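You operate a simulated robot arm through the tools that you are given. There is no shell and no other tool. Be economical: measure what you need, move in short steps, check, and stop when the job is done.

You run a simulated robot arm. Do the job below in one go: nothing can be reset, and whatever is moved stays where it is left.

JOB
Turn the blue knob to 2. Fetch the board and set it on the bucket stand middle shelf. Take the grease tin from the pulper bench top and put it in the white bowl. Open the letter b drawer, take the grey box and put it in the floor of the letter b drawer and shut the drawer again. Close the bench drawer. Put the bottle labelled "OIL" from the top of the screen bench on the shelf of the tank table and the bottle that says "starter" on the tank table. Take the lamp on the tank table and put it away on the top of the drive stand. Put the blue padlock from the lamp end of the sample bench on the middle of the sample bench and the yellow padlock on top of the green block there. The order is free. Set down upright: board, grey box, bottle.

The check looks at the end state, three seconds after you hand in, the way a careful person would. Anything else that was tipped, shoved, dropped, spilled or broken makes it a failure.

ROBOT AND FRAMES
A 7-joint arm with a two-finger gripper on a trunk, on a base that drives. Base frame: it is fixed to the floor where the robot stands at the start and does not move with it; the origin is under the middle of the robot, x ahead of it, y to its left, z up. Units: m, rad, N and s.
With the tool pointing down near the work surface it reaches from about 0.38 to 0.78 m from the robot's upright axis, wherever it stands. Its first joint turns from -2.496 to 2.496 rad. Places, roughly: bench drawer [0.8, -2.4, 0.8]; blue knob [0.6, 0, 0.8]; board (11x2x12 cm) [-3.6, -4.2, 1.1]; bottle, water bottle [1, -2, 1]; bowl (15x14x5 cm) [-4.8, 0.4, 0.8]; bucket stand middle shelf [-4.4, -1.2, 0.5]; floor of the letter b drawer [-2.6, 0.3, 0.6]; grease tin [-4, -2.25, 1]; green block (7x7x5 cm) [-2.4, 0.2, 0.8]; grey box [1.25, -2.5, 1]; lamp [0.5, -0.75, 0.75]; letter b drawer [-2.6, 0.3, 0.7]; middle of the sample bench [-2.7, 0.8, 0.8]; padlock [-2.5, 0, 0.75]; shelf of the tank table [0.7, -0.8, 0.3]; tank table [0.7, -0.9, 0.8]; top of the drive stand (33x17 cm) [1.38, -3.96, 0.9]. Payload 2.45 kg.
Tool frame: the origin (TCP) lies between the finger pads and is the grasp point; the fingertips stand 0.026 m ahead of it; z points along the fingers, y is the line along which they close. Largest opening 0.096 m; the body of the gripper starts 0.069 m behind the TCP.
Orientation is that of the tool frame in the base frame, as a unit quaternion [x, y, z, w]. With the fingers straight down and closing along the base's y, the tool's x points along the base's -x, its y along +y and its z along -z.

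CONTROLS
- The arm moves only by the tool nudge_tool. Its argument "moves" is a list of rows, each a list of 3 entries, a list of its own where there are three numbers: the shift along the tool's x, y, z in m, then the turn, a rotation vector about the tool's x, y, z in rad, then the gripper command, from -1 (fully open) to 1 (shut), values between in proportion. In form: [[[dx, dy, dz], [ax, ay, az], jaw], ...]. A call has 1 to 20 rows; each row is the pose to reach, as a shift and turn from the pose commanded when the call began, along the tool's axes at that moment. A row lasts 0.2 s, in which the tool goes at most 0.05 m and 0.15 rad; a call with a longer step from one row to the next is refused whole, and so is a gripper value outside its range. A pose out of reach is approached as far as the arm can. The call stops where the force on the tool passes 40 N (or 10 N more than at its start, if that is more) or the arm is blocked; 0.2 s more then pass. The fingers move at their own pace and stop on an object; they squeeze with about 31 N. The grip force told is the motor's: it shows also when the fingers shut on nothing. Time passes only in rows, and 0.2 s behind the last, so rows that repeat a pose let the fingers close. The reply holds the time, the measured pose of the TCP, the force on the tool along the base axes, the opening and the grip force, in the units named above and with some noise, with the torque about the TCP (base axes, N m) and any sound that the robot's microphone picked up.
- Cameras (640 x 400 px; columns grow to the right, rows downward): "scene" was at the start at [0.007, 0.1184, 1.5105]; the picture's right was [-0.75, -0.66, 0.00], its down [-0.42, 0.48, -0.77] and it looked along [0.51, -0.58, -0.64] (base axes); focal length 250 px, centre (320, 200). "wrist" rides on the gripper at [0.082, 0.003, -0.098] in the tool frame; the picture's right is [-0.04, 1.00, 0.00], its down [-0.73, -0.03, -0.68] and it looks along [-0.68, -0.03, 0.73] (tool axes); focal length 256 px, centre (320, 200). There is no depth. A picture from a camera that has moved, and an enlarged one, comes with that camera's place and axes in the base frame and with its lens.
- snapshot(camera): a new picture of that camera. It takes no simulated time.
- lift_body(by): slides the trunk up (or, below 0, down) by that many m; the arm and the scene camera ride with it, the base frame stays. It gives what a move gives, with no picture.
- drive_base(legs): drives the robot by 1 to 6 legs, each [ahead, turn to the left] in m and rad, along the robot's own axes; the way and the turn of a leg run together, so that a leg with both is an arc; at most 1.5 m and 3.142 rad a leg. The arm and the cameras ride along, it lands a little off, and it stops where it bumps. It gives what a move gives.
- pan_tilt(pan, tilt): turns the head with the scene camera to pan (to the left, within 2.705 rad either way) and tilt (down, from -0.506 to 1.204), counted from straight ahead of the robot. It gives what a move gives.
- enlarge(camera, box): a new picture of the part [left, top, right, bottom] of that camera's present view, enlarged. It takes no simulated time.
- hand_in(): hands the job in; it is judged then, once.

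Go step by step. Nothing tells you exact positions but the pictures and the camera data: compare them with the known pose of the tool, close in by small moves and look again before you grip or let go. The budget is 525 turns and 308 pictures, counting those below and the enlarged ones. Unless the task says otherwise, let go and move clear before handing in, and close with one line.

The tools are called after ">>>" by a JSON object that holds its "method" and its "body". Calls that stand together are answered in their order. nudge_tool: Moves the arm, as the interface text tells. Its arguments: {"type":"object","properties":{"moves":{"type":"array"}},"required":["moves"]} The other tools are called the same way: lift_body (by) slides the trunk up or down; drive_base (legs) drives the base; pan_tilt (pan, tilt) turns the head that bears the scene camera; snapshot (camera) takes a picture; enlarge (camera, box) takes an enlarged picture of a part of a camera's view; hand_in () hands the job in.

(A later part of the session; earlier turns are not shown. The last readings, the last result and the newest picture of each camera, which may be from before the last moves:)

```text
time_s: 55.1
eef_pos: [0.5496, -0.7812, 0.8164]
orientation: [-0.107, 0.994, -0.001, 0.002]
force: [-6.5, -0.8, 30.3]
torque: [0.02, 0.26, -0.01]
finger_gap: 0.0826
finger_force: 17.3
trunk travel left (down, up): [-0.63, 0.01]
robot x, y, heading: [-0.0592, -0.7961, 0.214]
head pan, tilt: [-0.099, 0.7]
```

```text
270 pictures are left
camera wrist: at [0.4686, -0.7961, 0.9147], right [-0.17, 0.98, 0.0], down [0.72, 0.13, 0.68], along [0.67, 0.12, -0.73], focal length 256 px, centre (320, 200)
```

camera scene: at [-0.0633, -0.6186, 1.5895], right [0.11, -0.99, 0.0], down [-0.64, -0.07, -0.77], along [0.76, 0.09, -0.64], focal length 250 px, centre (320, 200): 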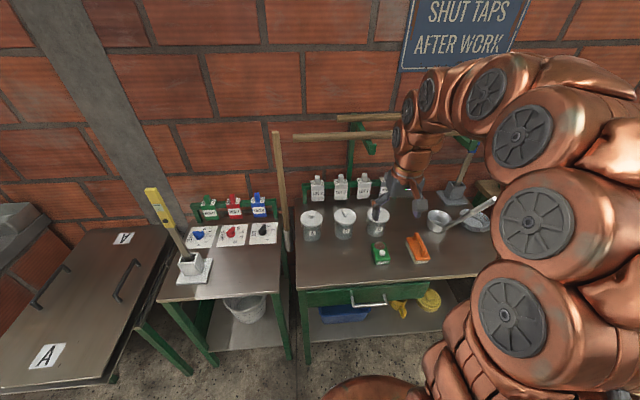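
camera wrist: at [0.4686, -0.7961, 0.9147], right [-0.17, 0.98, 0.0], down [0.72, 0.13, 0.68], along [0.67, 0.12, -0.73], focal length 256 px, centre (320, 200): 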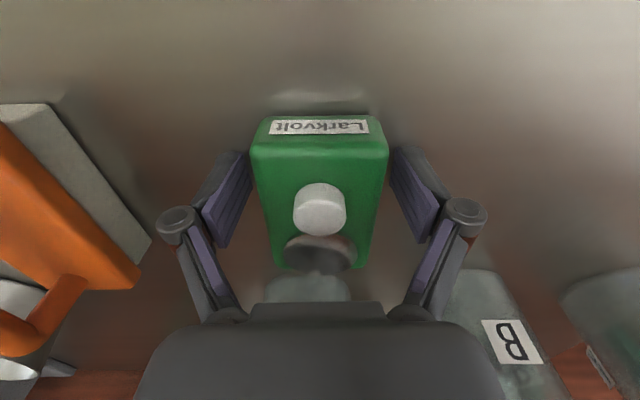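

The fingertips touched the table (z ≈ 0.79). Up 6 mm and close on the lamp.

>>> {"method": "nudge_tool", "body": {"moves": [[[0, 0, -0.008], [0, 0, 0], -0.6], [[0, 0, -0.008], [0, 0, 0], 1], [[0, 0, -0.008], [0, 0, 0], 1], [[0, 0, -0.008], [0, 0, 0], 1], [[0, 0, -0.008], [0, 0, 0], 1], [[0, 0, -0.05], [0, 0, 0], 1], [[0, 0, -0.09], [0, 0, 0], 1]]}}

>>> {"method": "snapshot", "body": {"camera": "wrist"}}

```text
time_s: 56.7
eef_pos: [0.5504, -0.7822, 0.902]
orientation: [-0.107, 0.994, 0.0, 0.0]
force: [-0.9, -0.4, -1.1]
torque: [-0.01, 0.02, 0.01]
finger_gap: 0.0557
finger_force: 31.5
trunk travel left (down, up): [-0.63, 0.01]
robot x, y, heading: [-0.0572, -0.797, 0.211]
head pan, tilt: [-0.099, 0.7]
```

```text
269 pictures are left
camera wrist: at [0.4695, -0.7973, 1.0012], right [-0.17, 0.98, 0.0], down [0.72, 0.13, 0.68], along [0.67, 0.12, -0.74], focal length 256 px, centre (320, 200)
```

wrist: 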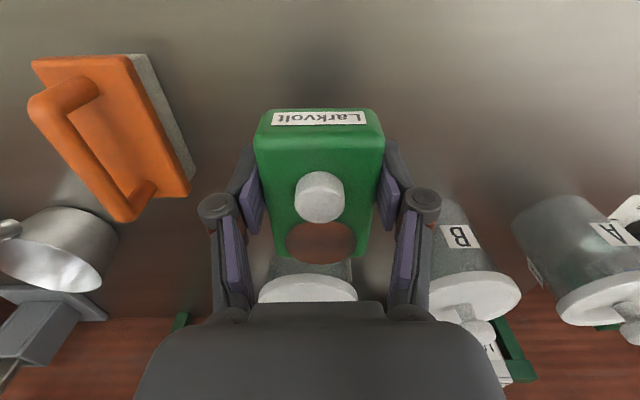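

The lamp is in the grip. I tuck the arm, back off, and drive toward the drive stand (the small green stand with a red thing on top at the far end).

>>> {"method": "nudge_tool", "body": {"moves": [[[0, 0, -0.05], [0, 0, 0], 1], [[0, 0, -0.1], [0, 0, 0], 1], [[0, 0, -0.15], [0, 0, 0], 1], [[0, 0, -0.2], [0, 0, 0], 1], [[0.05, 0, -0.2], [0, 0, 0], 1], [[0.1, 0, -0.2], [0, 0, 0], 1], [[0.15, 0, -0.2], [0, 0, 0], 1]]}}

>>> {"method": "drive_base", "body": {"legs": [[-0.2, 0], [0, -1.65], [1.35, 0], [1.2, 0]]}}

>>> {"method": "pan_tilt", "body": {"pan": 0.4, "tilt": 0.45}}

>>> {"method": "snapshot", "body": {"camera": "scene"}}

```text
time_s: 58.3
eef_pos: [0.4052, -0.8136, 1.1015]
orientation: [-0.107, 0.994, -0.001, -0.001]
force: [0.5, 0.2, -1.7]
torque: [0.01, 0.03, -0.01]
finger_gap: 0.0557
finger_force: 30.4
trunk travel left (down, up): [-0.63, 0.01]
robot x, y, heading: [-0.0642, -0.7958, 0.212]
head pan, tilt: [-0.099, 0.7]
```

```text
time_s: 76.0
eef_pos: [0.0145, -3.8409, 1.1028]
orientation: [0.664, 0.747, 0.0, 0.0]
force: [0.2, -0.1, -2.6]
torque: [0.05, 0.01, -0.03]
finger_gap: 0.0552
finger_force: 31.2
trunk travel left (down, up): [-0.63, 0.01]
robot x, y, heading: [0.0732, -3.3838, -1.451]
head pan, tilt: [-0.099, 0.7]
```

```text
time_s: 76.9
eef_pos: [0.0124, -3.8408, 1.1018]
orientation: [0.664, 0.748, 0.0, 0.0]
force: [-0.1, -0.4, -1.6]
torque: [-0.01, 0.0, -0.01]
finger_gap: 0.0553
finger_force: 31.5
trunk travel left (down, up): [-0.63, 0.01]
robot x, y, heading: [0.0747, -3.38, -1.45]
head pan, tilt: [0.4, 0.45]
```

```text
268 pictures are left
camera scene: at [0.2968, -3.3877, 1.6117], right [-0.87, -0.49, 0.0], down [-0.22, 0.38, -0.9], along [0.45, -0.78, -0.44], focal length 250 px, centre (320, 200)
```

scene: 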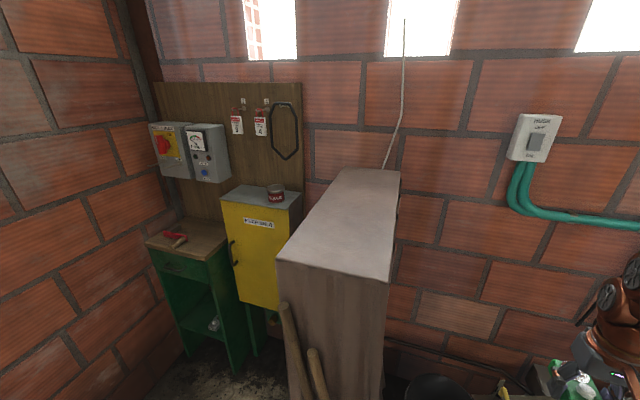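

I see the drive stand at about x 1.18–1.53, y -3.86…-4.06, z ≈ 0.9, with a red tool on its right-hand part. I take an arc to stand before it.

>>> {"method": "drive_base", "body": {"legs": [[0, 1.6], [0.5, 0], [0.4, -1.05]]}}

>>> {"method": "pan_tilt", "body": {"pan": 0.0, "tilt": 0.7}}

>>> {"method": "snapshot", "body": {"camera": "scene"}}

>>> {"method": "snapshot", "body": {"camera": "wrist"}}

```text
time_s: 79.2
eef_pos: [0.2938, -3.7898, 1.1015]
orientation: [0.396, 0.918, -0.004, -0.008]
force: [-3.8, -0.4, -2.9]
torque: [0.0, 0.2, -0.13]
finger_gap: 0.0571
finger_force: 31.4
trunk travel left (down, up): [-0.63, 0.01]
robot x, y, heading: [0.0765, -3.3801, -0.813]
head pan, tilt: [0.4, 0.45]
stopped in leg 1: the force on the tool passed its limit at 75 N (the readings are from after the stop); the commanded pose is now the measured one
```

```text
time_s: 80.1
eef_pos: [0.2942, -3.7888, 1.1014]
orientation: [0.397, 0.918, -0.004, -0.007]
force: [-8.5, -3.0, -4.9]
torque: [0.04, 0.42, -0.33]
finger_gap: 0.0569
finger_force: 30.9
trunk travel left (down, up): [-0.63, 0.01]
robot x, y, heading: [0.0772, -3.3796, -0.812]
head pan, tilt: [0.0, 0.7]
```

```text
267 pictures are left
camera scene: at [0.2323, -3.2801, 1.5897], right [-0.73, -0.69, 0.0], down [-0.44, 0.47, -0.77], along [0.53, -0.56, -0.64], focal length 250 px, centre (320, 200)
```

scene: 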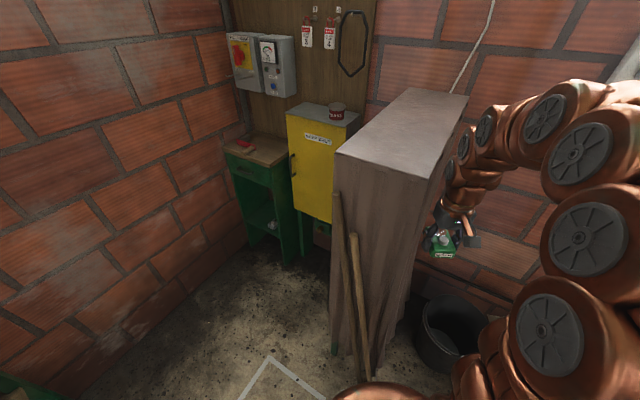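

```text
266 pictures are left
camera wrist: at [0.2408, -3.7272, 1.2019], right [0.76, 0.66, -0.01], down [0.49, -0.55, 0.67], along [0.43, -0.51, -0.74], focal length 256 px, centre (320, 200)
```

wrist: 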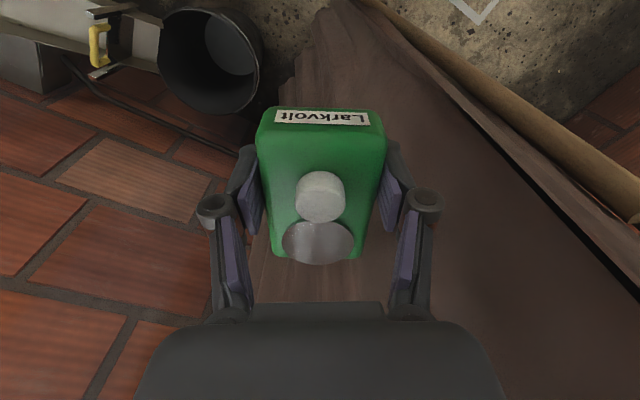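

I bumped the brown cupboard with the hand while turning; the lamp is still held. I back off the way I came and lift the arm clear before turning.

>>> {"method": "drive_base", "body": {"legs": [[0, -0.1], [-0.35, 0]]}}

>>> {"method": "snapshot", "body": {"camera": "scene"}}

>>> {"method": "snapshot", "body": {"camera": "wrist"}}

```text
time_s: 82.9
eef_pos: [0.0387, -3.529, 1.1014]
orientation: [0.442, 0.897, -0.004, -0.007]
force: [0.1, -0.1, -1.0]
torque: [0.0, 0.03, 0.02]
finger_gap: 0.056
finger_force: 31.0
trunk travel left (down, up): [-0.63, 0.01]
robot x, y, heading: [-0.1387, -3.0985, -0.916]
head pan, tilt: [0.0, 0.7]
```

```text
265 pictures are left
camera scene: at [0.0278, -3.0167, 1.5895], right [-0.79, -0.61, 0.0], down [-0.39, 0.51, -0.76], along [0.47, -0.61, -0.64], focal length 250 px, centre (320, 200)
```

scene: 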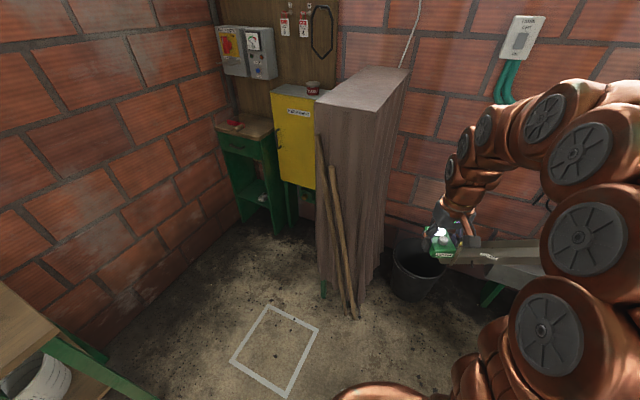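

```text
264 pictures are left
camera wrist: at [-0.0086, -3.4625, 1.2018], right [0.82, 0.58, -0.01], down [0.43, -0.6, 0.67], along [0.38, -0.55, -0.74], focal length 256 px, centre (320, 200)
```

wrist: 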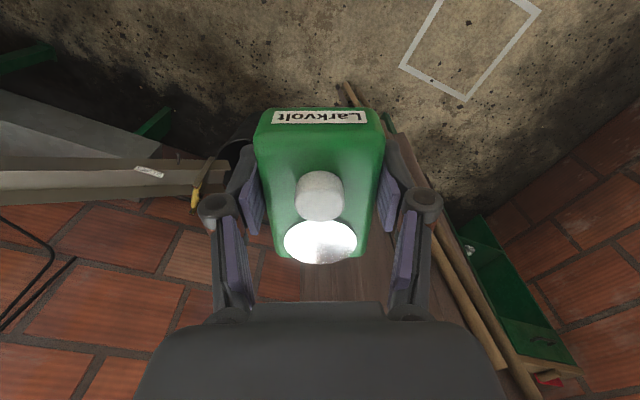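

Nothing seems disturbed. I shift the tool to my left side, then drive between bench end and cupboard on a gentler line.

>>> {"method": "nudge_tool", "body": {"moves": [[[0, 0.05, 0], [0, 0, 0], 1], [[0, 0.1, 0], [0, 0, 0], 1], [[0, 0.15, 0], [0, 0, 0], 1], [[0, 0.2, 0], [0, 0, 0], 1]]}}

>>> {"method": "drive_base", "body": {"legs": [[0, 0.76], [0.72, 0]]}}

>>> {"method": "pan_tilt", "body": {"pan": -0.5, "tilt": 0.7}}

>>> {"method": "snapshot", "body": {"camera": "scene"}}

```text
time_s: 83.9
eef_pos: [0.1963, -3.4085, 1.0993]
orientation: [0.444, 0.896, -0.003, -0.009]
force: [0.0, 0.6, -1.8]
torque: [0.04, -0.01, 0.02]
finger_gap: 0.0558
finger_force: 30.9
trunk travel left (down, up): [-0.63, 0.01]
robot x, y, heading: [-0.138, -3.1055, -0.914]
head pan, tilt: [0.0, 0.7]
```

```text
time_s: 89.8
eef_pos: [1.0281, -3.1896, 1.1004]
orientation: [0.07, 0.998, -0.006, -0.005]
force: [-0.1, -0.3, -1.4]
torque: [-0.01, 0.0, 0.0]
finger_gap: 0.0557
finger_force: 30.9
trunk travel left (down, up): [-0.63, 0.01]
robot x, y, heading: [0.5748, -3.2055, -0.137]
head pan, tilt: [0.0, 0.7]
```

```text
time_s: 90.8
eef_pos: [1.029, -3.1904, 1.0998]
orientation: [0.07, 0.998, -0.007, -0.005]
force: [-0.3, -0.2, -2.1]
torque: [-0.01, -0.01, 0.0]
finger_gap: 0.0556
finger_force: 30.7
trunk travel left (down, up): [-0.63, 0.01]
robot x, y, heading: [0.5724, -3.207, -0.134]
head pan, tilt: [-0.499, 0.7]
```

```text
263 pictures are left
camera scene: at [0.6172, -3.0677, 1.5895], right [-0.6, -0.8, 0.0], down [-0.52, 0.38, -0.76], along [0.61, -0.46, -0.64], focal length 250 px, centre (320, 200)
```

scene: 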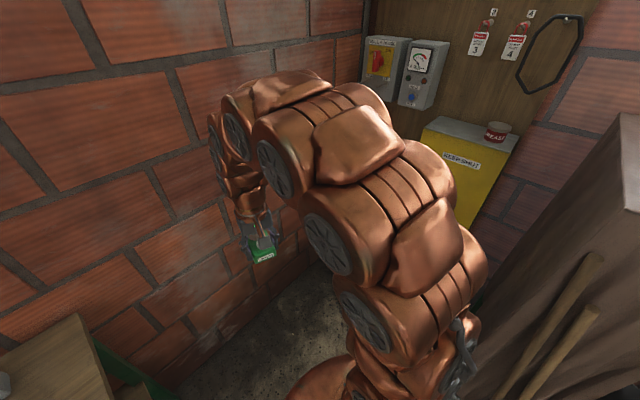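

>>> {"method": "drive_base", "body": {"legs": [[0.32, -0.85]]}}

>>> {"method": "pan_tilt", "body": {"pan": 0.2, "tilt": 0.75}}

>>> {"method": "snapshot", "body": {"camera": "scene"}}

>>> {"method": "snapshot", "body": {"camera": "wrist"}}

```text
time_s: 93.3
eef_pos: [1.1434, -3.6978, 1.0999]
orientation: [0.473, 0.881, -0.004, -0.008]
force: [0.3, 0.0, -1.6]
torque: [-0.01, -0.03, 0.0]
finger_gap: 0.0555
finger_force: 31.7
trunk travel left (down, up): [-0.63, 0.01]
robot x, y, heading: [0.8289, -3.3682, -0.984]
head pan, tilt: [-0.499, 0.7]
```

```text
time_s: 94.4
eef_pos: [1.1433, -3.6978, 1.1007]
orientation: [0.473, 0.881, -0.004, -0.008]
force: [-0.5, 0.4, -2.2]
torque: [-0.01, 0.04, 0.01]
finger_gap: 0.0555
finger_force: 30.6
trunk travel left (down, up): [-0.63, 0.01]
robot x, y, heading: [0.8325, -3.3651, -0.985]
head pan, tilt: [0.201, 0.75]
```

```text
262 pictures are left
camera scene: at [1.014, -3.2819, 1.5853], right [-0.7, -0.71, 0.0], down [-0.48, 0.48, -0.73], along [0.52, -0.52, -0.68], focal length 250 px, centre (320, 200)
```

scene: 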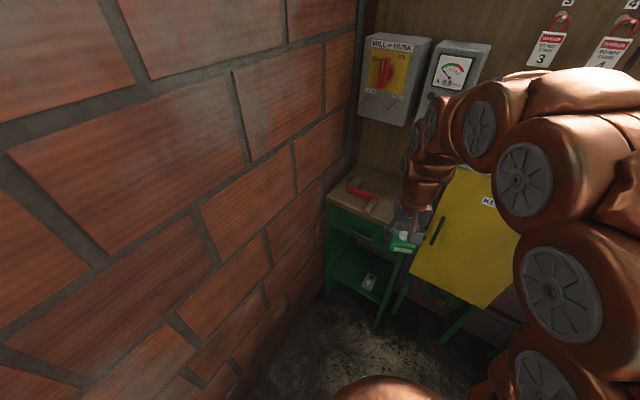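

```text
261 pictures are left
camera wrist: at [1.102, -3.6278, 1.1999], right [0.85, 0.52, -0.01], down [0.39, -0.63, 0.67], along [0.34, -0.58, -0.74], focal length 256 px, centre (320, 200)
```

wrist: 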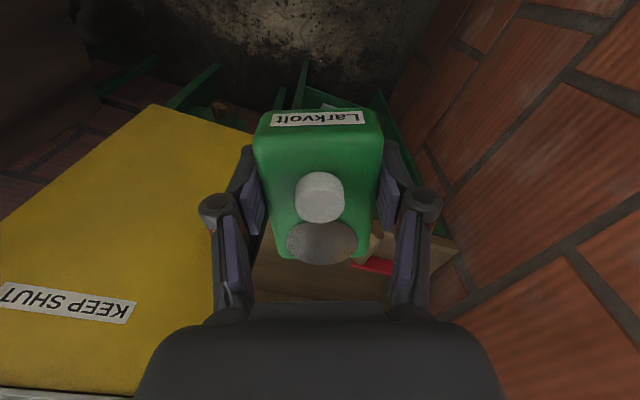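

>>> {"method": "enlarge", "body": {"camera": "scene", "box": [310, 150, 450, 270]}}

```text
3.33 times, centred on (380, 210) of scene
camera zoom: at [1.014, -3.2819, 1.5853], right [-0.7, -0.71, 0.0], down [-0.48, 0.48, -0.73], along [0.52, -0.52, -0.68], focal length 832 px, centre (120, 167)
```

zoom: 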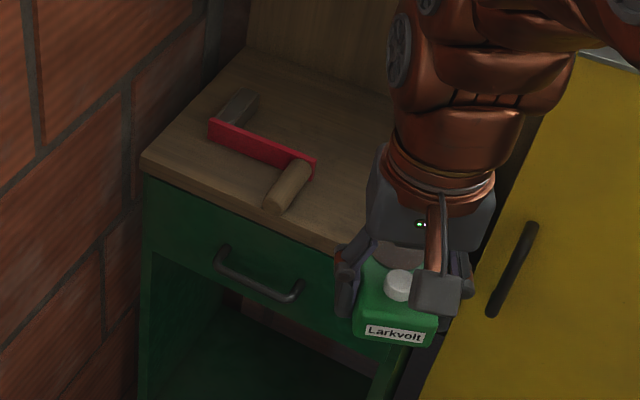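

The right part of the stand top is free around (1.27, -3.97). I go forward 12 cm and then turn the tool in line with the stand.

>>> {"method": "drive_base", "body": {"legs": [[0.11, 0]]}}

>>> {"method": "nudge_tool", "body": {"moves": [[[0, 0, 0], [0, 0, 0.13], 1], [[0, 0, 0], [0, 0, 0.26], 1], [[0, 0, 0], [0, 0, 0.385], 1]]}}

```text
time_s: 95.6
eef_pos: [1.2062, -3.7881, 1.0996]
orientation: [0.473, 0.881, -0.004, -0.008]
force: [-0.1, -0.6, -1.9]
torque: [-0.02, 0.0, 0.0]
finger_gap: 0.0555
finger_force: 31.1
trunk travel left (down, up): [-0.63, 0.01]
robot x, y, heading: [0.8908, -3.4555, -0.98]
head pan, tilt: [0.201, 0.75]
```

```text
time_s: 96.4
eef_pos: [1.2041, -3.7886, 1.0999]
orientation: [0.632, 0.775, -0.005, -0.007]
force: [-0.4, 0.4, -2.0]
torque: [0.01, -0.02, 0.0]
finger_gap: 0.0555
finger_force: 31.0
trunk travel left (down, up): [-0.63, 0.01]
robot x, y, heading: [0.8932, -3.4585, -0.978]
head pan, tilt: [0.201, 0.75]
```

>>> {"method": "nudge_tool", "body": {"moves": [[[-0.03, 0.0275, 0], [0, 0, 0], 1], [[-0.075, 0.0275, 0], [0, 0, 0], 1], [[-0.12, 0.0275, 0], [0, 0, 0], 1], [[-0.165, 0.0275, 0], [0, 0, 0], 1], [[-0.195, 0.0275, 0], [0, 0, 0], 1]]}}

>>> {"method": "snapshot", "body": {"camera": "wrist"}}

>>> {"method": "enlarge", "body": {"camera": "scene", "box": [310, 150, 450, 270]}}

```text
time_s: 97.6
eef_pos: [1.2702, -3.9763, 1.102]
orientation: [0.633, 0.774, -0.004, -0.007]
force: [0.0, 0.6, -1.0]
torque: [-0.02, 0.0, -0.02]
finger_gap: 0.0554
finger_force: 31.0
trunk travel left (down, up): [-0.63, 0.01]
robot x, y, heading: [0.8921, -3.4595, -0.978]
head pan, tilt: [0.201, 0.75]
```

```text
259 pictures are left
camera wrist: at [1.2582, -3.8957, 1.2003], right [0.99, 0.16, -0.02], down [0.13, -0.73, 0.68], along [0.1, -0.67, -0.74], focal length 256 px, centre (320, 200)
```

wrist: 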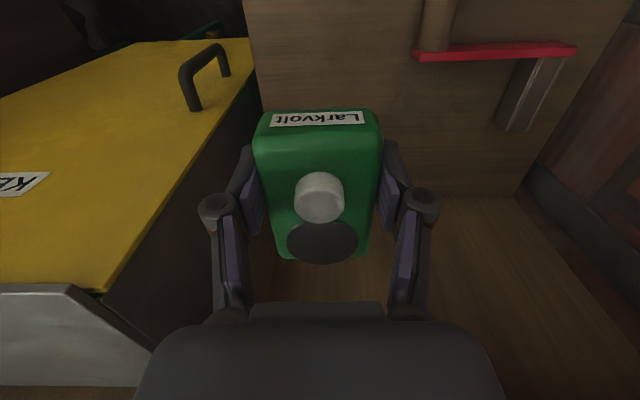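

```text
3.33 times, centred on (380, 210) of scene
camera zoom: at [1.0752, -3.3733, 1.5853], right [-0.7, -0.71, 0.0], down [-0.48, 0.48, -0.73], along [0.52, -0.51, -0.68], focal length 832 px, centre (120, 167)
```

zoom: 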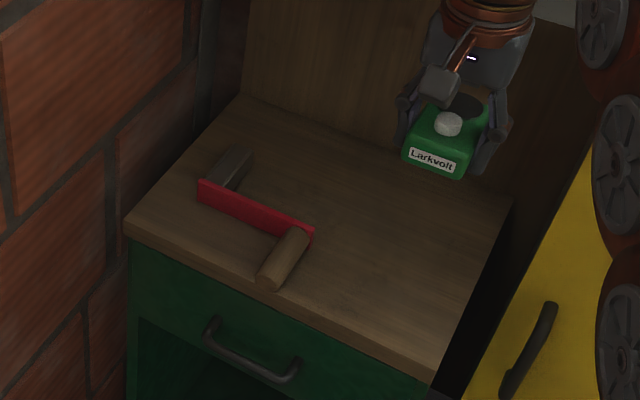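

The lamp hangs over free stand top. I lower it gently until it touches.

>>> {"method": "nudge_tool", "body": {"moves": [[[0, 0, 0.045], [0, 0, 0], 1], [[0, 0, 0.09], [0, 0, 0], 1], [[0, 0, 0.13], [0, 0, 0], 1], [[0, 0, 0.15], [0, 0, 0], 1], [[0, 0, 0.155], [0, 0, 0], 1]]}}

>>> {"method": "enlarge", "body": {"camera": "scene", "box": [310, 150, 450, 270]}}

```text
time_s: 98.8
eef_pos: [1.2692, -3.9736, 0.9452]
orientation: [0.632, 0.775, -0.005, -0.007]
force: [-0.2, 0.4, -1.3]
torque: [-0.02, -0.02, -0.01]
finger_gap: 0.0556
finger_force: 31.3
trunk travel left (down, up): [-0.63, 0.01]
robot x, y, heading: [0.8916, -3.4617, -0.976]
head pan, tilt: [0.201, 0.75]
```

```text
3.33 times, centred on (380, 210) of scene
camera zoom: at [1.0754, -3.3736, 1.5853], right [-0.7, -0.71, 0.0], down [-0.48, 0.48, -0.73], along [0.52, -0.51, -0.68], focal length 832 px, centre (120, 167)
```

zoom: 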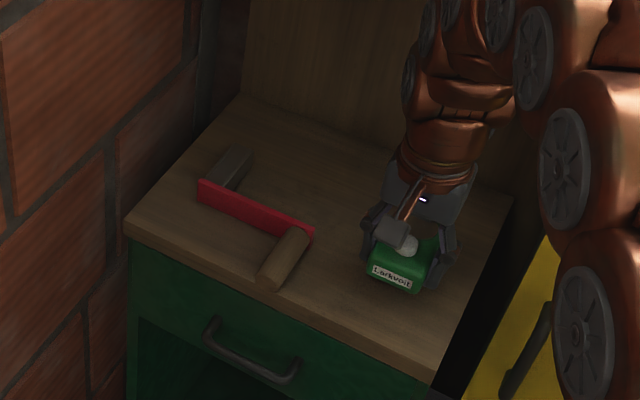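

>>> {"method": "nudge_tool", "body": {"moves": [[[0, 0, 0.005], [0, 0, 0], 1], [[0, 0, 0.01], [0, 0, 0], 1], [[0, 0, 0.015], [0, 0, 0], 1], [[0, 0, 0.02], [0, 0, 0], 1]]}}

```text
time_s: 99.8
eef_pos: [1.2693, -3.974, 0.9251]
orientation: [0.633, 0.774, -0.005, -0.008]
force: [0.2, 0.9, 2.2]
torque: [-0.17, -0.15, 0.01]
finger_gap: 0.0557
finger_force: 31.0
trunk travel left (down, up): [-0.63, 0.01]
robot x, y, heading: [0.893, -3.4567, -0.981]
head pan, tilt: [0.201, 0.75]
```

>>> {"method": "nudge_tool", "body": {"moves": [[[0, 0, 0.003], [0, 0, 0], 1], [[0, 0, 0.006], [0, 0, 0], 1]]}}

```text
time_s: 100.4
eef_pos: [1.2685, -3.9753, 0.9236]
orientation: [0.632, 0.775, -0.006, -0.003]
force: [-8.1, 9.1, 25.9]
torque: [0.54, -0.71, 0.37]
finger_gap: 0.0556
finger_force: 31.7
trunk travel left (down, up): [-0.63, 0.01]
robot x, y, heading: [0.8883, -3.4591, -0.977]
head pan, tilt: [0.201, 0.75]
stopped in row 2: the force on the tool passed its limit at 46 N (the readings are from after the stop); the commanded pose is now the measured one
```

It stands on the top. I open the fingers and rise.

>>> {"method": "nudge_tool", "body": {"moves": [[[0, 0, -0.001], [0, 0, 0], 0.1], [[0, 0, -0.002], [0, 0, 0], -0.5], [[0, 0, -0.002], [0, 0, 0], -0.5], [[0, 0, -0.03], [0, 0, 0], -0.5], [[0, 0, -0.07], [0, 0, 0], -0.5], [[0, 0, -0.11], [0, 0, 0], -0.5], [[0, 0, -0.15], [0, 0, 0], -0.5], [[0, 0, -0.19], [0, 0, 0], -0.5]]}}

>>> {"method": "enlarge", "body": {"camera": "scene", "box": [310, 150, 450, 270]}}

```text
time_s: 102.2
eef_pos: [1.272, -3.9743, 1.1093]
orientation: [0.633, 0.774, -0.005, -0.004]
force: [0.1, 0.0, -0.1]
torque: [0.01, 0.01, 0.03]
finger_gap: 0.0721
finger_force: 0.0
trunk travel left (down, up): [-0.63, 0.01]
robot x, y, heading: [0.8909, -3.4565, -0.984]
head pan, tilt: [0.201, 0.75]
```

```text
3.33 times, centred on (380, 210) of scene
camera zoom: at [1.0753, -3.3735, 1.5853], right [-0.7, -0.71, 0.0], down [-0.48, 0.48, -0.73], along [0.52, -0.51, -0.68], focal length 832 px, centre (120, 167)
```

zoom: 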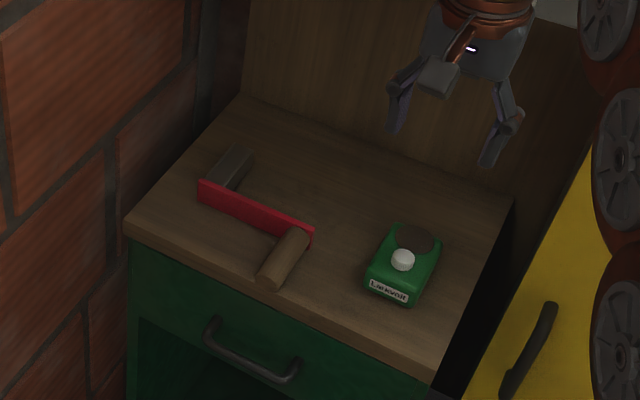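

The lamp is set. I retract the arm and reverse out along my path, then look at the screen bench.

>>> {"method": "nudge_tool", "body": {"moves": [[[0.04, -0.005, 0], [0, 0, 0], -1], [[0.08, -0.01, 0], [0, 0, -0.1], -1], [[0.12, -0.015, 0], [0, 0, -0.2], -1], [[0.16, -0.02, 0], [0, 0, -0.3], -1], [[0.195, -0.027, 0], [0, 0, -0.385], -1]]}}

>>> {"method": "drive_base", "body": {"legs": [[-0.11, 0], [-0.32, 0.85], [-0.5, 0]]}}

>>> {"method": "pan_tilt", "body": {"pan": 0.9, "tilt": 0.55}}

>>> {"method": "snapshot", "body": {"camera": "scene"}}

```text
time_s: 103.4
eef_pos: [1.2063, -3.7863, 1.1112]
orientation: [0.472, 0.882, -0.004, -0.005]
force: [0.5, 0.3, 0.2]
torque: [0.0, 0.0, -0.03]
finger_gap: 0.0959
finger_force: 0.1
trunk travel left (down, up): [-0.63, 0.01]
robot x, y, heading: [0.8933, -3.4555, -0.981]
head pan, tilt: [0.201, 0.75]
```

```text
time_s: 109.4
eef_pos: [0.5162, -3.1196, 1.1122]
orientation: [0.074, 0.997, -0.007, -0.003]
force: [-1.5, 0.3, 0.0]
torque: [0.01, 0.03, -0.03]
finger_gap: 0.0963
finger_force: 0.1
trunk travel left (down, up): [-0.63, 0.01]
robot x, y, heading: [0.0592, -3.1305, -0.147]
head pan, tilt: [0.201, 0.75]
```

```text
time_s: 110.4
eef_pos: [0.5162, -3.1199, 1.1112]
orientation: [0.075, 0.997, -0.006, -0.004]
force: [0.7, 0.1, -0.3]
torque: [-0.05, -0.01, -0.01]
finger_gap: 0.0959
finger_force: 0.2
trunk travel left (down, up): [-0.63, 0.01]
robot x, y, heading: [0.0606, -3.1292, -0.143]
head pan, tilt: [0.901, 0.55]
```

```text
255 pictures are left
camera scene: at [0.1037, -2.8817, 1.6026], right [0.68, -0.73, 0.0], down [-0.38, -0.36, -0.85], along [0.62, 0.58, -0.52], focal length 250 px, centre (320, 200)
```

scene: 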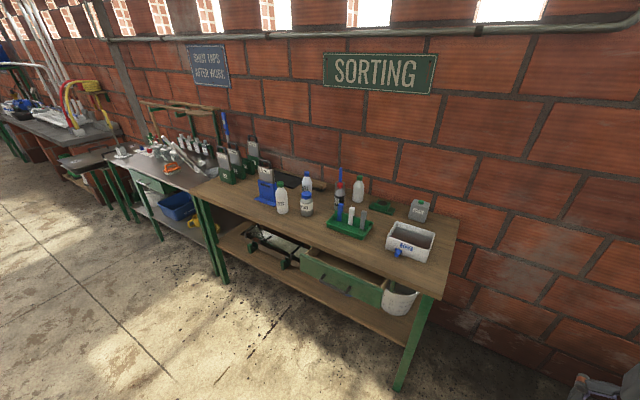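

>>> {"method": "enlarge", "body": {"camera": "scene", "box": [250, 160, 450, 285]}}

>>> {"method": "enlarge", "body": {"camera": "scene", "box": [220, 210, 440, 350]}}

```text
3.20 times, centred on (350, 222) of scene
camera zoom: at [0.1037, -2.8817, 1.6026], right [0.68, -0.73, 0.0], down [-0.38, -0.36, -0.85], along [0.62, 0.58, -0.52], focal length 799 px, centre (224, 128)
```

zoom: 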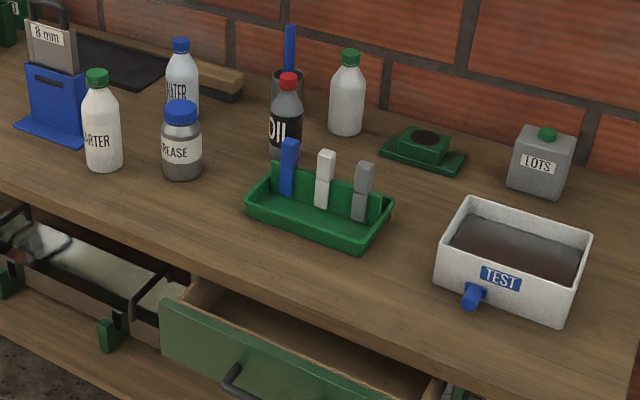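

```text
2.86 times, centred on (330, 280) of scene
camera zoom: at [0.1037, -2.8817, 1.6026], right [0.68, -0.73, 0.0], down [-0.38, -0.36, -0.85], along [0.62, 0.58, -0.52], focal length 714 px, centre (291, -29)
```

zoom: 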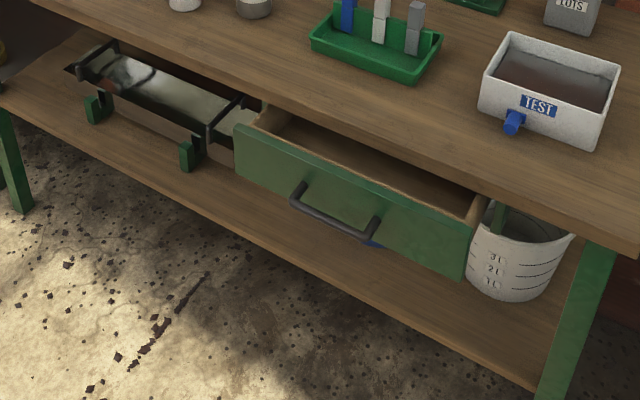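

The grey "LOTS" box, the OIL bottle (red cap, behind the green tray), STARTER (green cap) and the open drawer are clear now. I drive before the drawer to close it first.

>>> {"method": "drive_base", "body": {"legs": [[0, 1.88], [0.55, 0], [0, -1.53]]}}

>>> {"method": "lift_body", "body": {"by": -0.25}}

>>> {"method": "pan_tilt", "body": {"pan": -0.1, "tilt": 0.6}}

>>> {"method": "snapshot", "body": {"camera": "scene"}}

```text
time_s: 121.9
eef_pos: [0.4046, -2.4265, 1.1111]
orientation: [-0.085, 0.996, -0.007, -0.002]
force: [0.2, 0.0, 0.0]
torque: [0.04, 0.01, -0.01]
finger_gap: 0.0959
finger_force: 0.0
trunk travel left (down, up): [-0.63, 0.01]
robot x, y, heading: [-0.0261, -2.5824, 0.176]
head pan, tilt: [0.901, 0.55]
```

```text
time_s: 124.5
eef_pos: [0.404, -2.4277, 0.8612]
orientation: [-0.085, 0.996, -0.006, -0.002]
force: [0.3, 0.2, 0.4]
torque: [-0.01, 0.02, 0.02]
finger_gap: 0.0962
finger_force: 0.0
trunk travel left (down, up): [-0.38, 0.26]
robot x, y, heading: [-0.021, -2.5788, 0.17]
head pan, tilt: [0.901, 0.55]
```

```text
time_s: 125.8
eef_pos: [0.4032, -2.4282, 0.8617]
orientation: [-0.085, 0.996, -0.007, -0.001]
force: [0.9, -0.4, -0.4]
torque: [0.0, -0.02, 0.02]
finger_gap: 0.0958
finger_force: 0.1
trunk travel left (down, up): [-0.38, 0.26]
robot x, y, heading: [-0.0225, -2.5809, 0.176]
head pan, tilt: [-0.099, 0.6]
```

```text
252 pictures are left
camera scene: at [-0.0159, -2.4034, 1.3482], right [0.08, -1.0, 0.0], down [-0.56, -0.04, -0.83], along [0.82, 0.06, -0.56], focal length 250 px, centre (320, 200)
```

scene: 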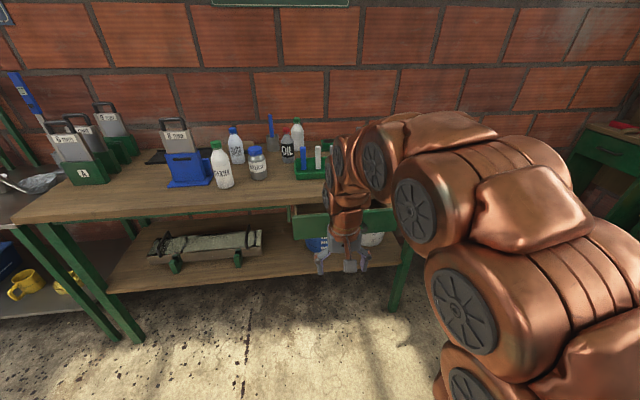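

>>> {"method": "nudge_tool", "body": {"moves": [[[0, 0.005, 0.0], [0, -0.15, 0], 0], [[0, 0.01, 0.01], [0, -0.3, 0], 0.5], [[0, 0.015, 0.02], [0, -0.45, 0], 1], [[0, 0.02, 0.03], [0, -0.6, 0], 1], [[0, 0.025, 0.04], [0, -0.75, 0], 1], [[0, 0.025, 0.05], [0, -0.9, 0], 1], [[0, 0.025, 0.07], [0, -1.05, 0], 1], [[0, 0.025, 0.1], [0, -1.2, 0], 1], [[0, 0.025, 0.125], [0, -1.2, 0], 1]]}}

>>> {"method": "snapshot", "body": {"camera": "scene"}}

>>> {"method": "snapshot", "body": {"camera": "wrist"}}

```text
time_s: 127.8
eef_pos: [0.4862, -2.292, 0.8182]
orientation: [-0.073, 0.849, 0.03, 0.523]
force: [0.0, -0.3, -0.6]
torque: [0.01, -0.03, -0.02]
finger_gap: 0.0
finger_force: 28.3
out of reach, approached as far as the arm can: row 4, 5, 6, 7, 8, 9
trunk travel left (down, up): [-0.38, 0.26]
robot x, y, heading: [-0.0207, -2.5813, 0.175]
head pan, tilt: [-0.099, 0.6]
```

```text
251 pictures are left
camera scene: at [-0.0157, -2.4033, 1.3482], right [0.07, -1.0, 0.0], down [-0.56, -0.04, -0.82], along [0.82, 0.06, -0.57], focal length 250 px, centre (320, 200)
```

scene: 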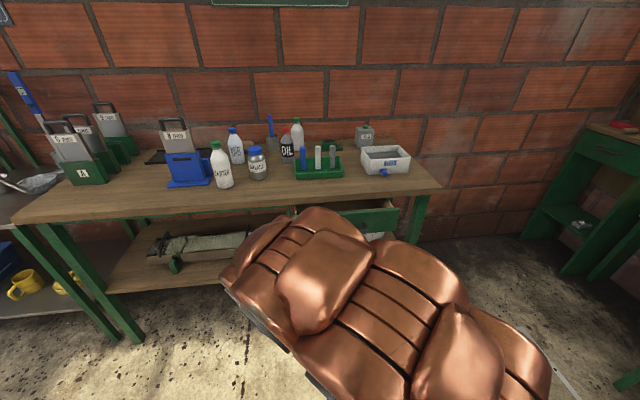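

```text
250 pictures are left
camera wrist: at [0.3624, -2.3086, 0.7896], right [-0.14, 0.99, 0.01], down [-0.27, -0.05, 0.96], along [0.95, 0.13, 0.28], focal length 256 px, centre (320, 200)
```

wrist: 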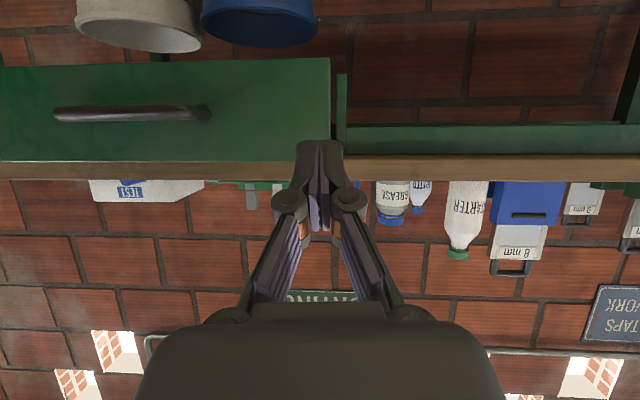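

>>> {"method": "nudge_tool", "body": {"moves": [[[0, -0.035, 0.03], [0, 0, 0], 1], [[-0.003, -0.07, 0.06], [0, 0, 0], 1], [[-0.006, -0.09, 0.1], [0, 0, 0], 1], [[-0.01, -0.09, 0.14], [0, 0, 0], 1], [[-0.01, -0.09, 0.165], [0, 0, 0], 1]]}}

>>> {"method": "snapshot", "body": {"camera": "wrist"}}

```text
time_s: 128.9
eef_pos: [0.6509, -2.3595, 0.7549]
orientation: [-0.073, 0.849, 0.03, 0.523]
force: [-0.9, 0.1, 0.9]
torque: [-0.01, 0.01, -0.02]
finger_gap: 0.0
finger_force: 28.0
trunk travel left (down, up): [-0.38, 0.26]
robot x, y, heading: [-0.0233, -2.5766, 0.168]
head pan, tilt: [-0.099, 0.6]
```

```text
249 pictures are left
camera wrist: at [0.5274, -2.3746, 0.7268], right [-0.14, 0.99, 0.01], down [-0.27, -0.05, 0.96], along [0.95, 0.13, 0.28], focal length 256 px, centre (320, 200)
```

wrist: 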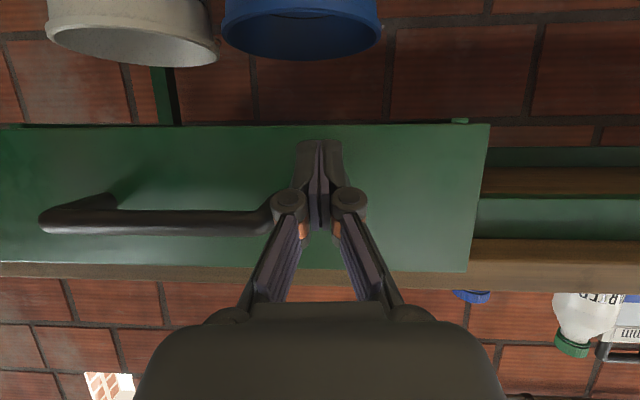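

>>> {"method": "nudge_tool", "body": {"moves": [[[0, 0.03, 0], [0, 0, 0], 1], [[-0.01, 0.031, 0.02], [0, 0, 0], 1], [[-0.02, 0.031, 0.04], [0, 0, 0], 1], [[-0.03, 0.032, 0.06], [0, 0, 0], 1], [[-0.04, 0.032, 0.08], [0, 0, 0], 1], [[-0.05, 0.033, 0.1], [0, 0, 0], 1]]}}

>>> {"method": "snapshot", "body": {"camera": "wrist"}}

>>> {"method": "snapshot", "body": {"camera": "scene"}}

```text
time_s: 130.1
eef_pos: [0.7197, -2.312, 0.7542]
orientation: [-0.073, 0.85, 0.03, 0.521]
force: [-35.0, -12.0, 14.7]
torque: [0.12, -0.32, -0.04]
finger_gap: 0.0
finger_force: 28.3
trunk travel left (down, up): [-0.38, 0.26]
robot x, y, heading: [-0.0235, -2.5788, 0.173]
head pan, tilt: [-0.099, 0.6]
stopped in row 5: the force on the tool passed its limit at 87 N (the readings are from after the stop); the commanded pose is now the measured one
```

```text
248 pictures are left
camera wrist: at [0.5958, -2.3295, 0.728], right [-0.14, 0.99, 0.01], down [-0.26, -0.05, 0.96], along [0.95, 0.13, 0.27], focal length 256 px, centre (320, 200)
```

wrist: 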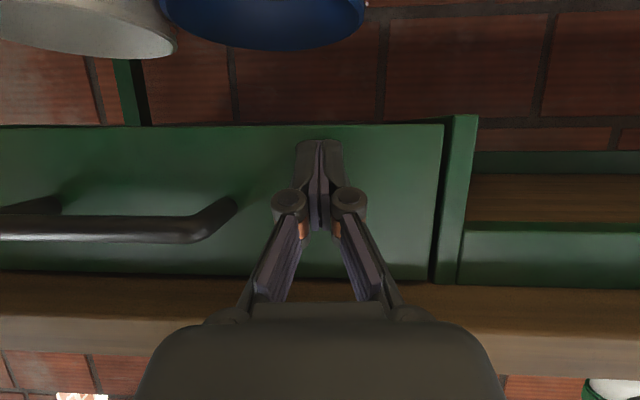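

```text
247 pictures are left
camera scene: at [-0.0189, -2.4044, 1.3486], right [0.07, -1.0, 0.0], down [-0.56, -0.04, -0.83], along [0.82, 0.06, -0.56], focal length 250 px, centre (320, 200)
```

scene: 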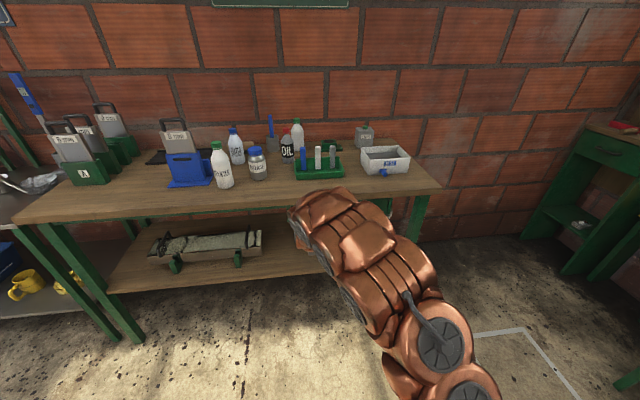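

The push met a hard stop and the panel now looks flush with the frame. I retreat and look.

>>> {"method": "nudge_tool", "body": {"moves": [[[0.02, -0.001, -0.04], [0, 0, 0], 1], [[0.04, -0.002, -0.08], [0, 0, 0], 1], [[0.06, -0.003, -0.12], [0, 0, 0], 1], [[0.08, -0.003, -0.16], [0, 0, 0], 1], [[0.1, -0.003, -0.2], [0, 0, 0], 1]]}}

>>> {"method": "snapshot", "body": {"camera": "wrist"}}

```text
time_s: 131.3
eef_pos: [0.5466, -2.3423, 0.7525]
orientation: [-0.073, 0.851, 0.03, 0.519]
force: [-0.4, 0.2, 0.5]
torque: [0.03, 0.0, 0.01]
finger_gap: 0.0
finger_force: 28.7
out of reach, approached as far as the arm can: row 5
trunk travel left (down, up): [-0.38, 0.26]
robot x, y, heading: [-0.0239, -2.5865, 0.174]
head pan, tilt: [-0.099, 0.6]
```

```text
246 pictures are left
camera wrist: at [0.4223, -2.359, 0.7266], right [-0.14, 0.99, 0.01], down [-0.26, -0.05, 0.96], along [0.95, 0.13, 0.27], focal length 256 px, centre (320, 200)
```

wrist: 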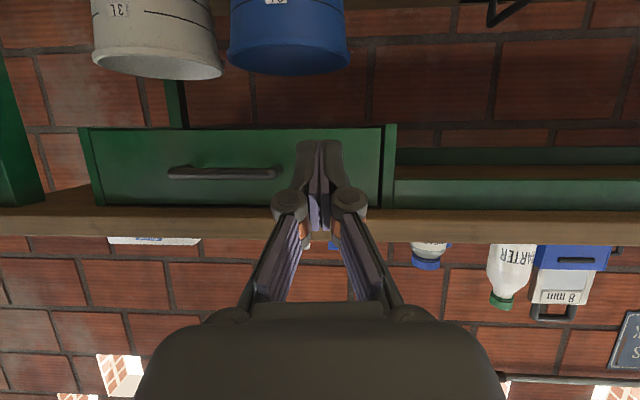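

The drawer sits flush in its frame: closed. Now I raise the trunk, put the tool vertical again and view the bottles from near.

>>> {"method": "lift_body", "body": {"by": 0.25}}

>>> {"method": "nudge_tool", "body": {"moves": [[[0, 0, -0.02], [0, 0.14, 0], -1], [[0, 0, -0.04], [0, 0.28, 0], -1], [[0, 0, -0.06], [0, 0.42, 0], -1], [[-0.02, 0, -0.08], [0, 0.56, 0], -1], [[-0.04, 0, -0.1], [0, 0.7, 0], -1], [[-0.06, 0, -0.1], [0, 0.83, 0], -1], [[-0.08, 0, -0.1], [0, 0.97, 0], -1], [[-0.1, 0, -0.1], [0, 1.1, 0], -1]]}}

>>> {"method": "snapshot", "body": {"camera": "wrist"}}

```text
time_s: 133.9
eef_pos: [0.5477, -2.3415, 1.0038]
orientation: [-0.073, 0.851, 0.029, 0.52]
force: [0.4, -0.1, -0.3]
torque: [0.0, 0.0, -0.02]
finger_gap: 0.0
finger_force: 28.5
trunk travel left (down, up): [-0.63, 0.01]
robot x, y, heading: [-0.0275, -2.583, 0.171]
head pan, tilt: [-0.099, 0.6]
```

```text
time_s: 135.7
eef_pos: [0.5053, -2.3472, 1.1389]
orientation: [-0.078, 0.997, -0.014, -0.002]
force: [-0.3, 0.3, 0.8]
torque: [-0.01, -0.04, 0.0]
finger_gap: 0.0961
finger_force: 0.1
trunk travel left (down, up): [-0.63, 0.01]
robot x, y, heading: [-0.0239, -2.5812, 0.177]
head pan, tilt: [-0.099, 0.6]
```

```text
245 pictures are left
camera wrist: at [0.4223, -2.3527, 1.2385], right [-0.12, 0.99, -0.03], down [0.73, 0.1, 0.67], along [0.67, 0.06, -0.74], focal length 256 px, centre (320, 200)
```

wrist: 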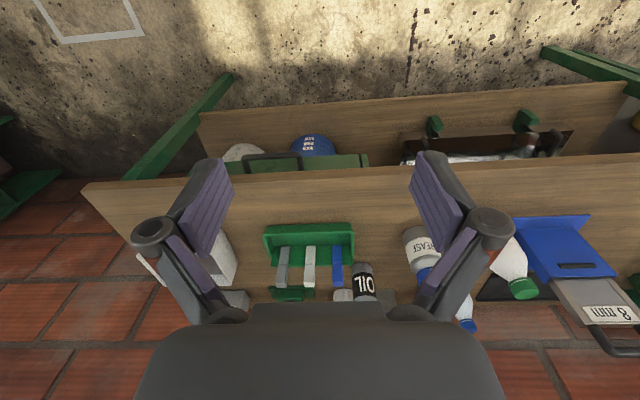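

>>> {"method": "nudge_tool", "body": {"moves": [[[0.03, -0.02, -0.02], [-0.03, 0, 0], -1], [[0.06, -0.05, -0.04], [-0.03, 0, 0], -1], [[0.1, -0.07, -0.06], [-0.03, 0, 0], -1], [[0.12, -0.1, -0.08], [-0.03, 0, 0], -1]]}}

>>> {"method": "drive_base", "body": {"legs": [[0, 0.38], [0.4, 0], [0, -0.35]]}}

>>> {"method": "pan_tilt", "body": {"pan": 0.1, "tilt": 0.75}}

>>> {"method": "snapshot", "body": {"camera": "scene"}}

>>> {"method": "snapshot", "body": {"camera": "wrist"}}

```text
time_s: 136.7
eef_pos: [0.3998, -2.4593, 1.2208]
orientation: [-0.078, 0.997, 0.002, -0.004]
force: [0.3, 0.1, 0.5]
torque: [-0.03, 0.01, -0.01]
finger_gap: 0.0962
finger_force: 0.1
trunk travel left (down, up): [-0.63, 0.01]
robot x, y, heading: [-0.024, -2.5804, 0.179]
head pan, tilt: [-0.099, 0.6]
```

```text
time_s: 141.4
eef_pos: [0.7391, -2.2305, 1.2218]
orientation: [-0.096, 0.995, 0.002, -0.003]
force: [-0.4, 0.2, -0.5]
torque: [0.01, 0.04, 0.0]
finger_gap: 0.0961
finger_force: 0.0
trunk travel left (down, up): [-0.63, 0.01]
robot x, y, heading: [0.3201, -2.3666, 0.205]
head pan, tilt: [-0.099, 0.6]
```

```text
time_s: 142.2
eef_pos: [0.7396, -2.2305, 1.2212]
orientation: [-0.096, 0.995, 0.003, -0.003]
force: [-0.1, 0.3, 0.4]
torque: [-0.01, 0.01, -0.01]
finger_gap: 0.0959
finger_force: 0.0
trunk travel left (down, up): [-0.63, 0.01]
robot x, y, heading: [0.3223, -2.3678, 0.214]
head pan, tilt: [0.099, 0.75]
```

```text
244 pictures are left
camera scene: at [0.3131, -2.1736, 1.5853], right [0.3, -0.95, 0.0], down [-0.65, -0.21, -0.73], along [0.7, 0.22, -0.68], focal length 250 px, centre (320, 200)
```

scene: 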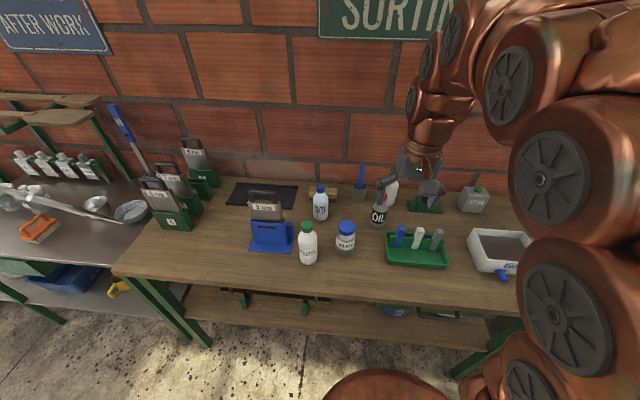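

```text
243 pictures are left
camera wrist: at [0.659, -2.2428, 1.3213], right [-0.15, 0.99, 0.0], down [0.73, 0.11, 0.67], along [0.67, 0.11, -0.74], focal length 256 px, centre (320, 200)
```

wrist: 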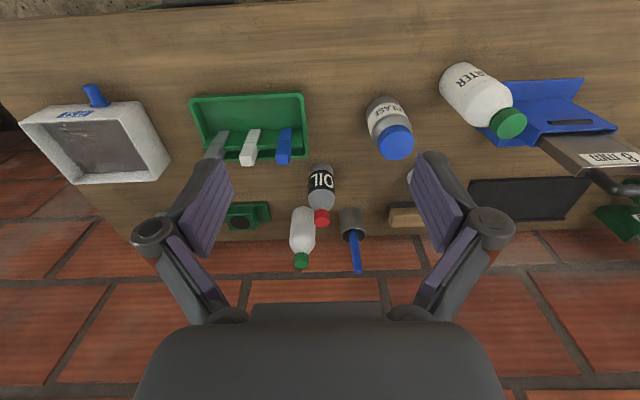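

>>> {"method": "nudge_tool", "body": {"moves": [[[-0.045, -0.001, 0.015], [0, 0, 0], -1], [[-0.09, -0.003, 0.03], [0, 0, 0], -1], [[-0.135, -0.005, 0.045], [0, 0, 0], -1], [[-0.18, -0.006, 0.06], [0, 0, 0], -1], [[-0.225, -0.007, 0.08], [0, 0, 0], -1], [[-0.265, -0.008, 0.1], [0, 0, 0], -1]]}}

>>> {"method": "snapshot", "body": {"camera": "wrist"}}

>>> {"method": "snapshot", "body": {"camera": "scene"}}

```text
time_s: 143.6
eef_pos: [1.0001, -2.189, 1.1185]
orientation: [-0.095, 0.995, 0.003, -0.003]
force: [-0.4, -0.9, 0.5]
torque: [0.03, -0.04, 0.02]
finger_gap: 0.096
finger_force: 0.1
trunk travel left (down, up): [-0.63, 0.01]
robot x, y, heading: [0.3205, -2.3678, 0.21]
head pan, tilt: [0.099, 0.75]
```

```text
242 pictures are left
camera wrist: at [0.9191, -2.2016, 1.2179], right [-0.15, 0.99, 0.0], down [0.73, 0.11, 0.68], along [0.67, 0.11, -0.74], focal length 256 px, centre (320, 200)
```

wrist: 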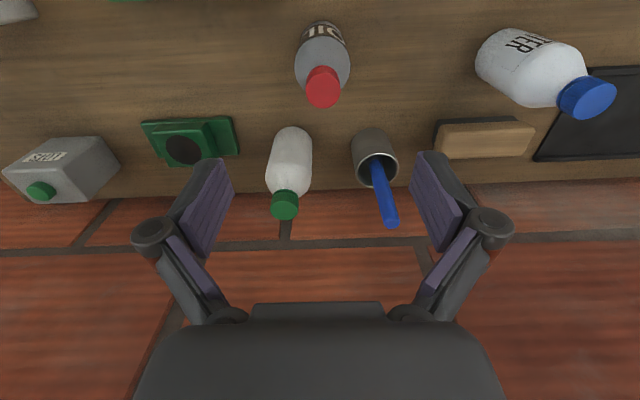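

```text
241 pictures are left
camera scene: at [0.3128, -2.1736, 1.5852], right [0.3, -0.95, 0.0], down [-0.65, -0.21, -0.73], along [0.7, 0.22, -0.68], focal length 250 px, centre (320, 200)
```

scene: 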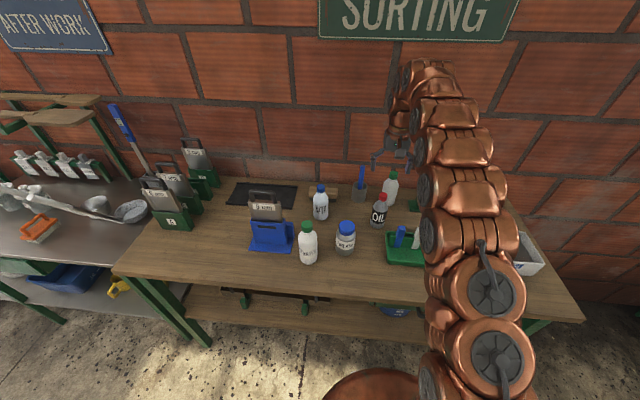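

The OIL cap is at (0.992, -2.186, z≈1.0). I centre over it and go down in two stages.

>>> {"method": "nudge_tool", "body": {"moves": [[[0.007, 0.004, 0.03], [0, 0, 0], -1], [[0.007, 0.004, 0.07], [0, 0, 0], -1], [[0.007, 0.004, 0.1], [0, 0, 0], -1]]}}

>>> {"method": "snapshot", "body": {"camera": "wrist"}}

>>> {"method": "enlarge", "body": {"camera": "scene", "box": [310, 120, 470, 270]}}

```text
time_s: 144.4
eef_pos: [0.9922, -2.1857, 1.0219]
orientation: [-0.096, 0.995, 0.002, -0.003]
force: [-1.0, 0.0, -0.5]
torque: [0.0, -0.01, 0.04]
finger_gap: 0.096
finger_force: 0.0
trunk travel left (down, up): [-0.63, 0.01]
robot x, y, heading: [0.3188, -2.366, 0.207]
head pan, tilt: [0.099, 0.75]
```

```text
240 pictures are left
camera wrist: at [0.9107, -2.198, 1.1209], right [-0.15, 0.99, 0.0], down [0.73, 0.11, 0.67], along [0.67, 0.11, -0.74], focal length 256 px, centre (320, 200)
```

wrist: 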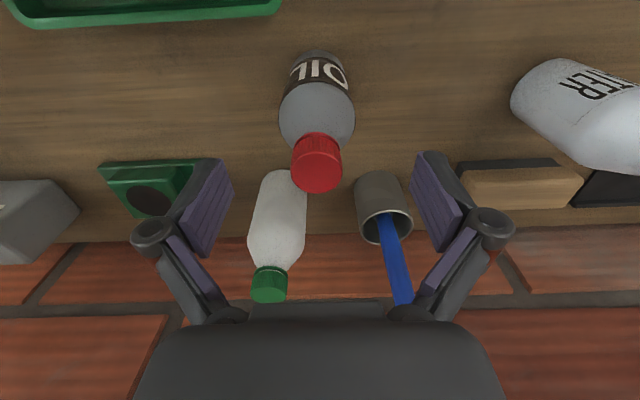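

```text
2.67 times, centred on (390, 195) of scene
camera zoom: at [0.3131, -2.1735, 1.5853], right [0.3, -0.95, 0.0], down [-0.65, -0.21, -0.73], along [0.7, 0.22, -0.68], focal length 666 px, centre (133, 213)
```

zoom: 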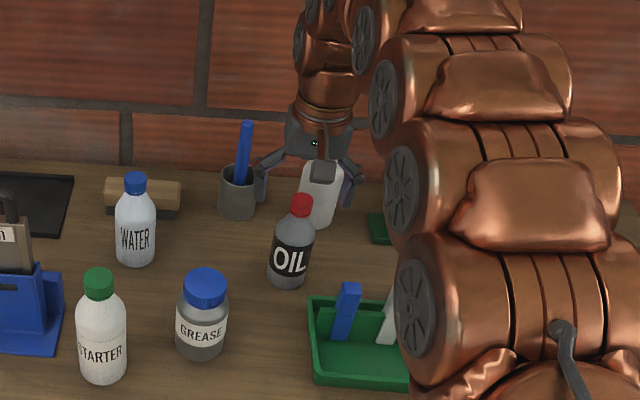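

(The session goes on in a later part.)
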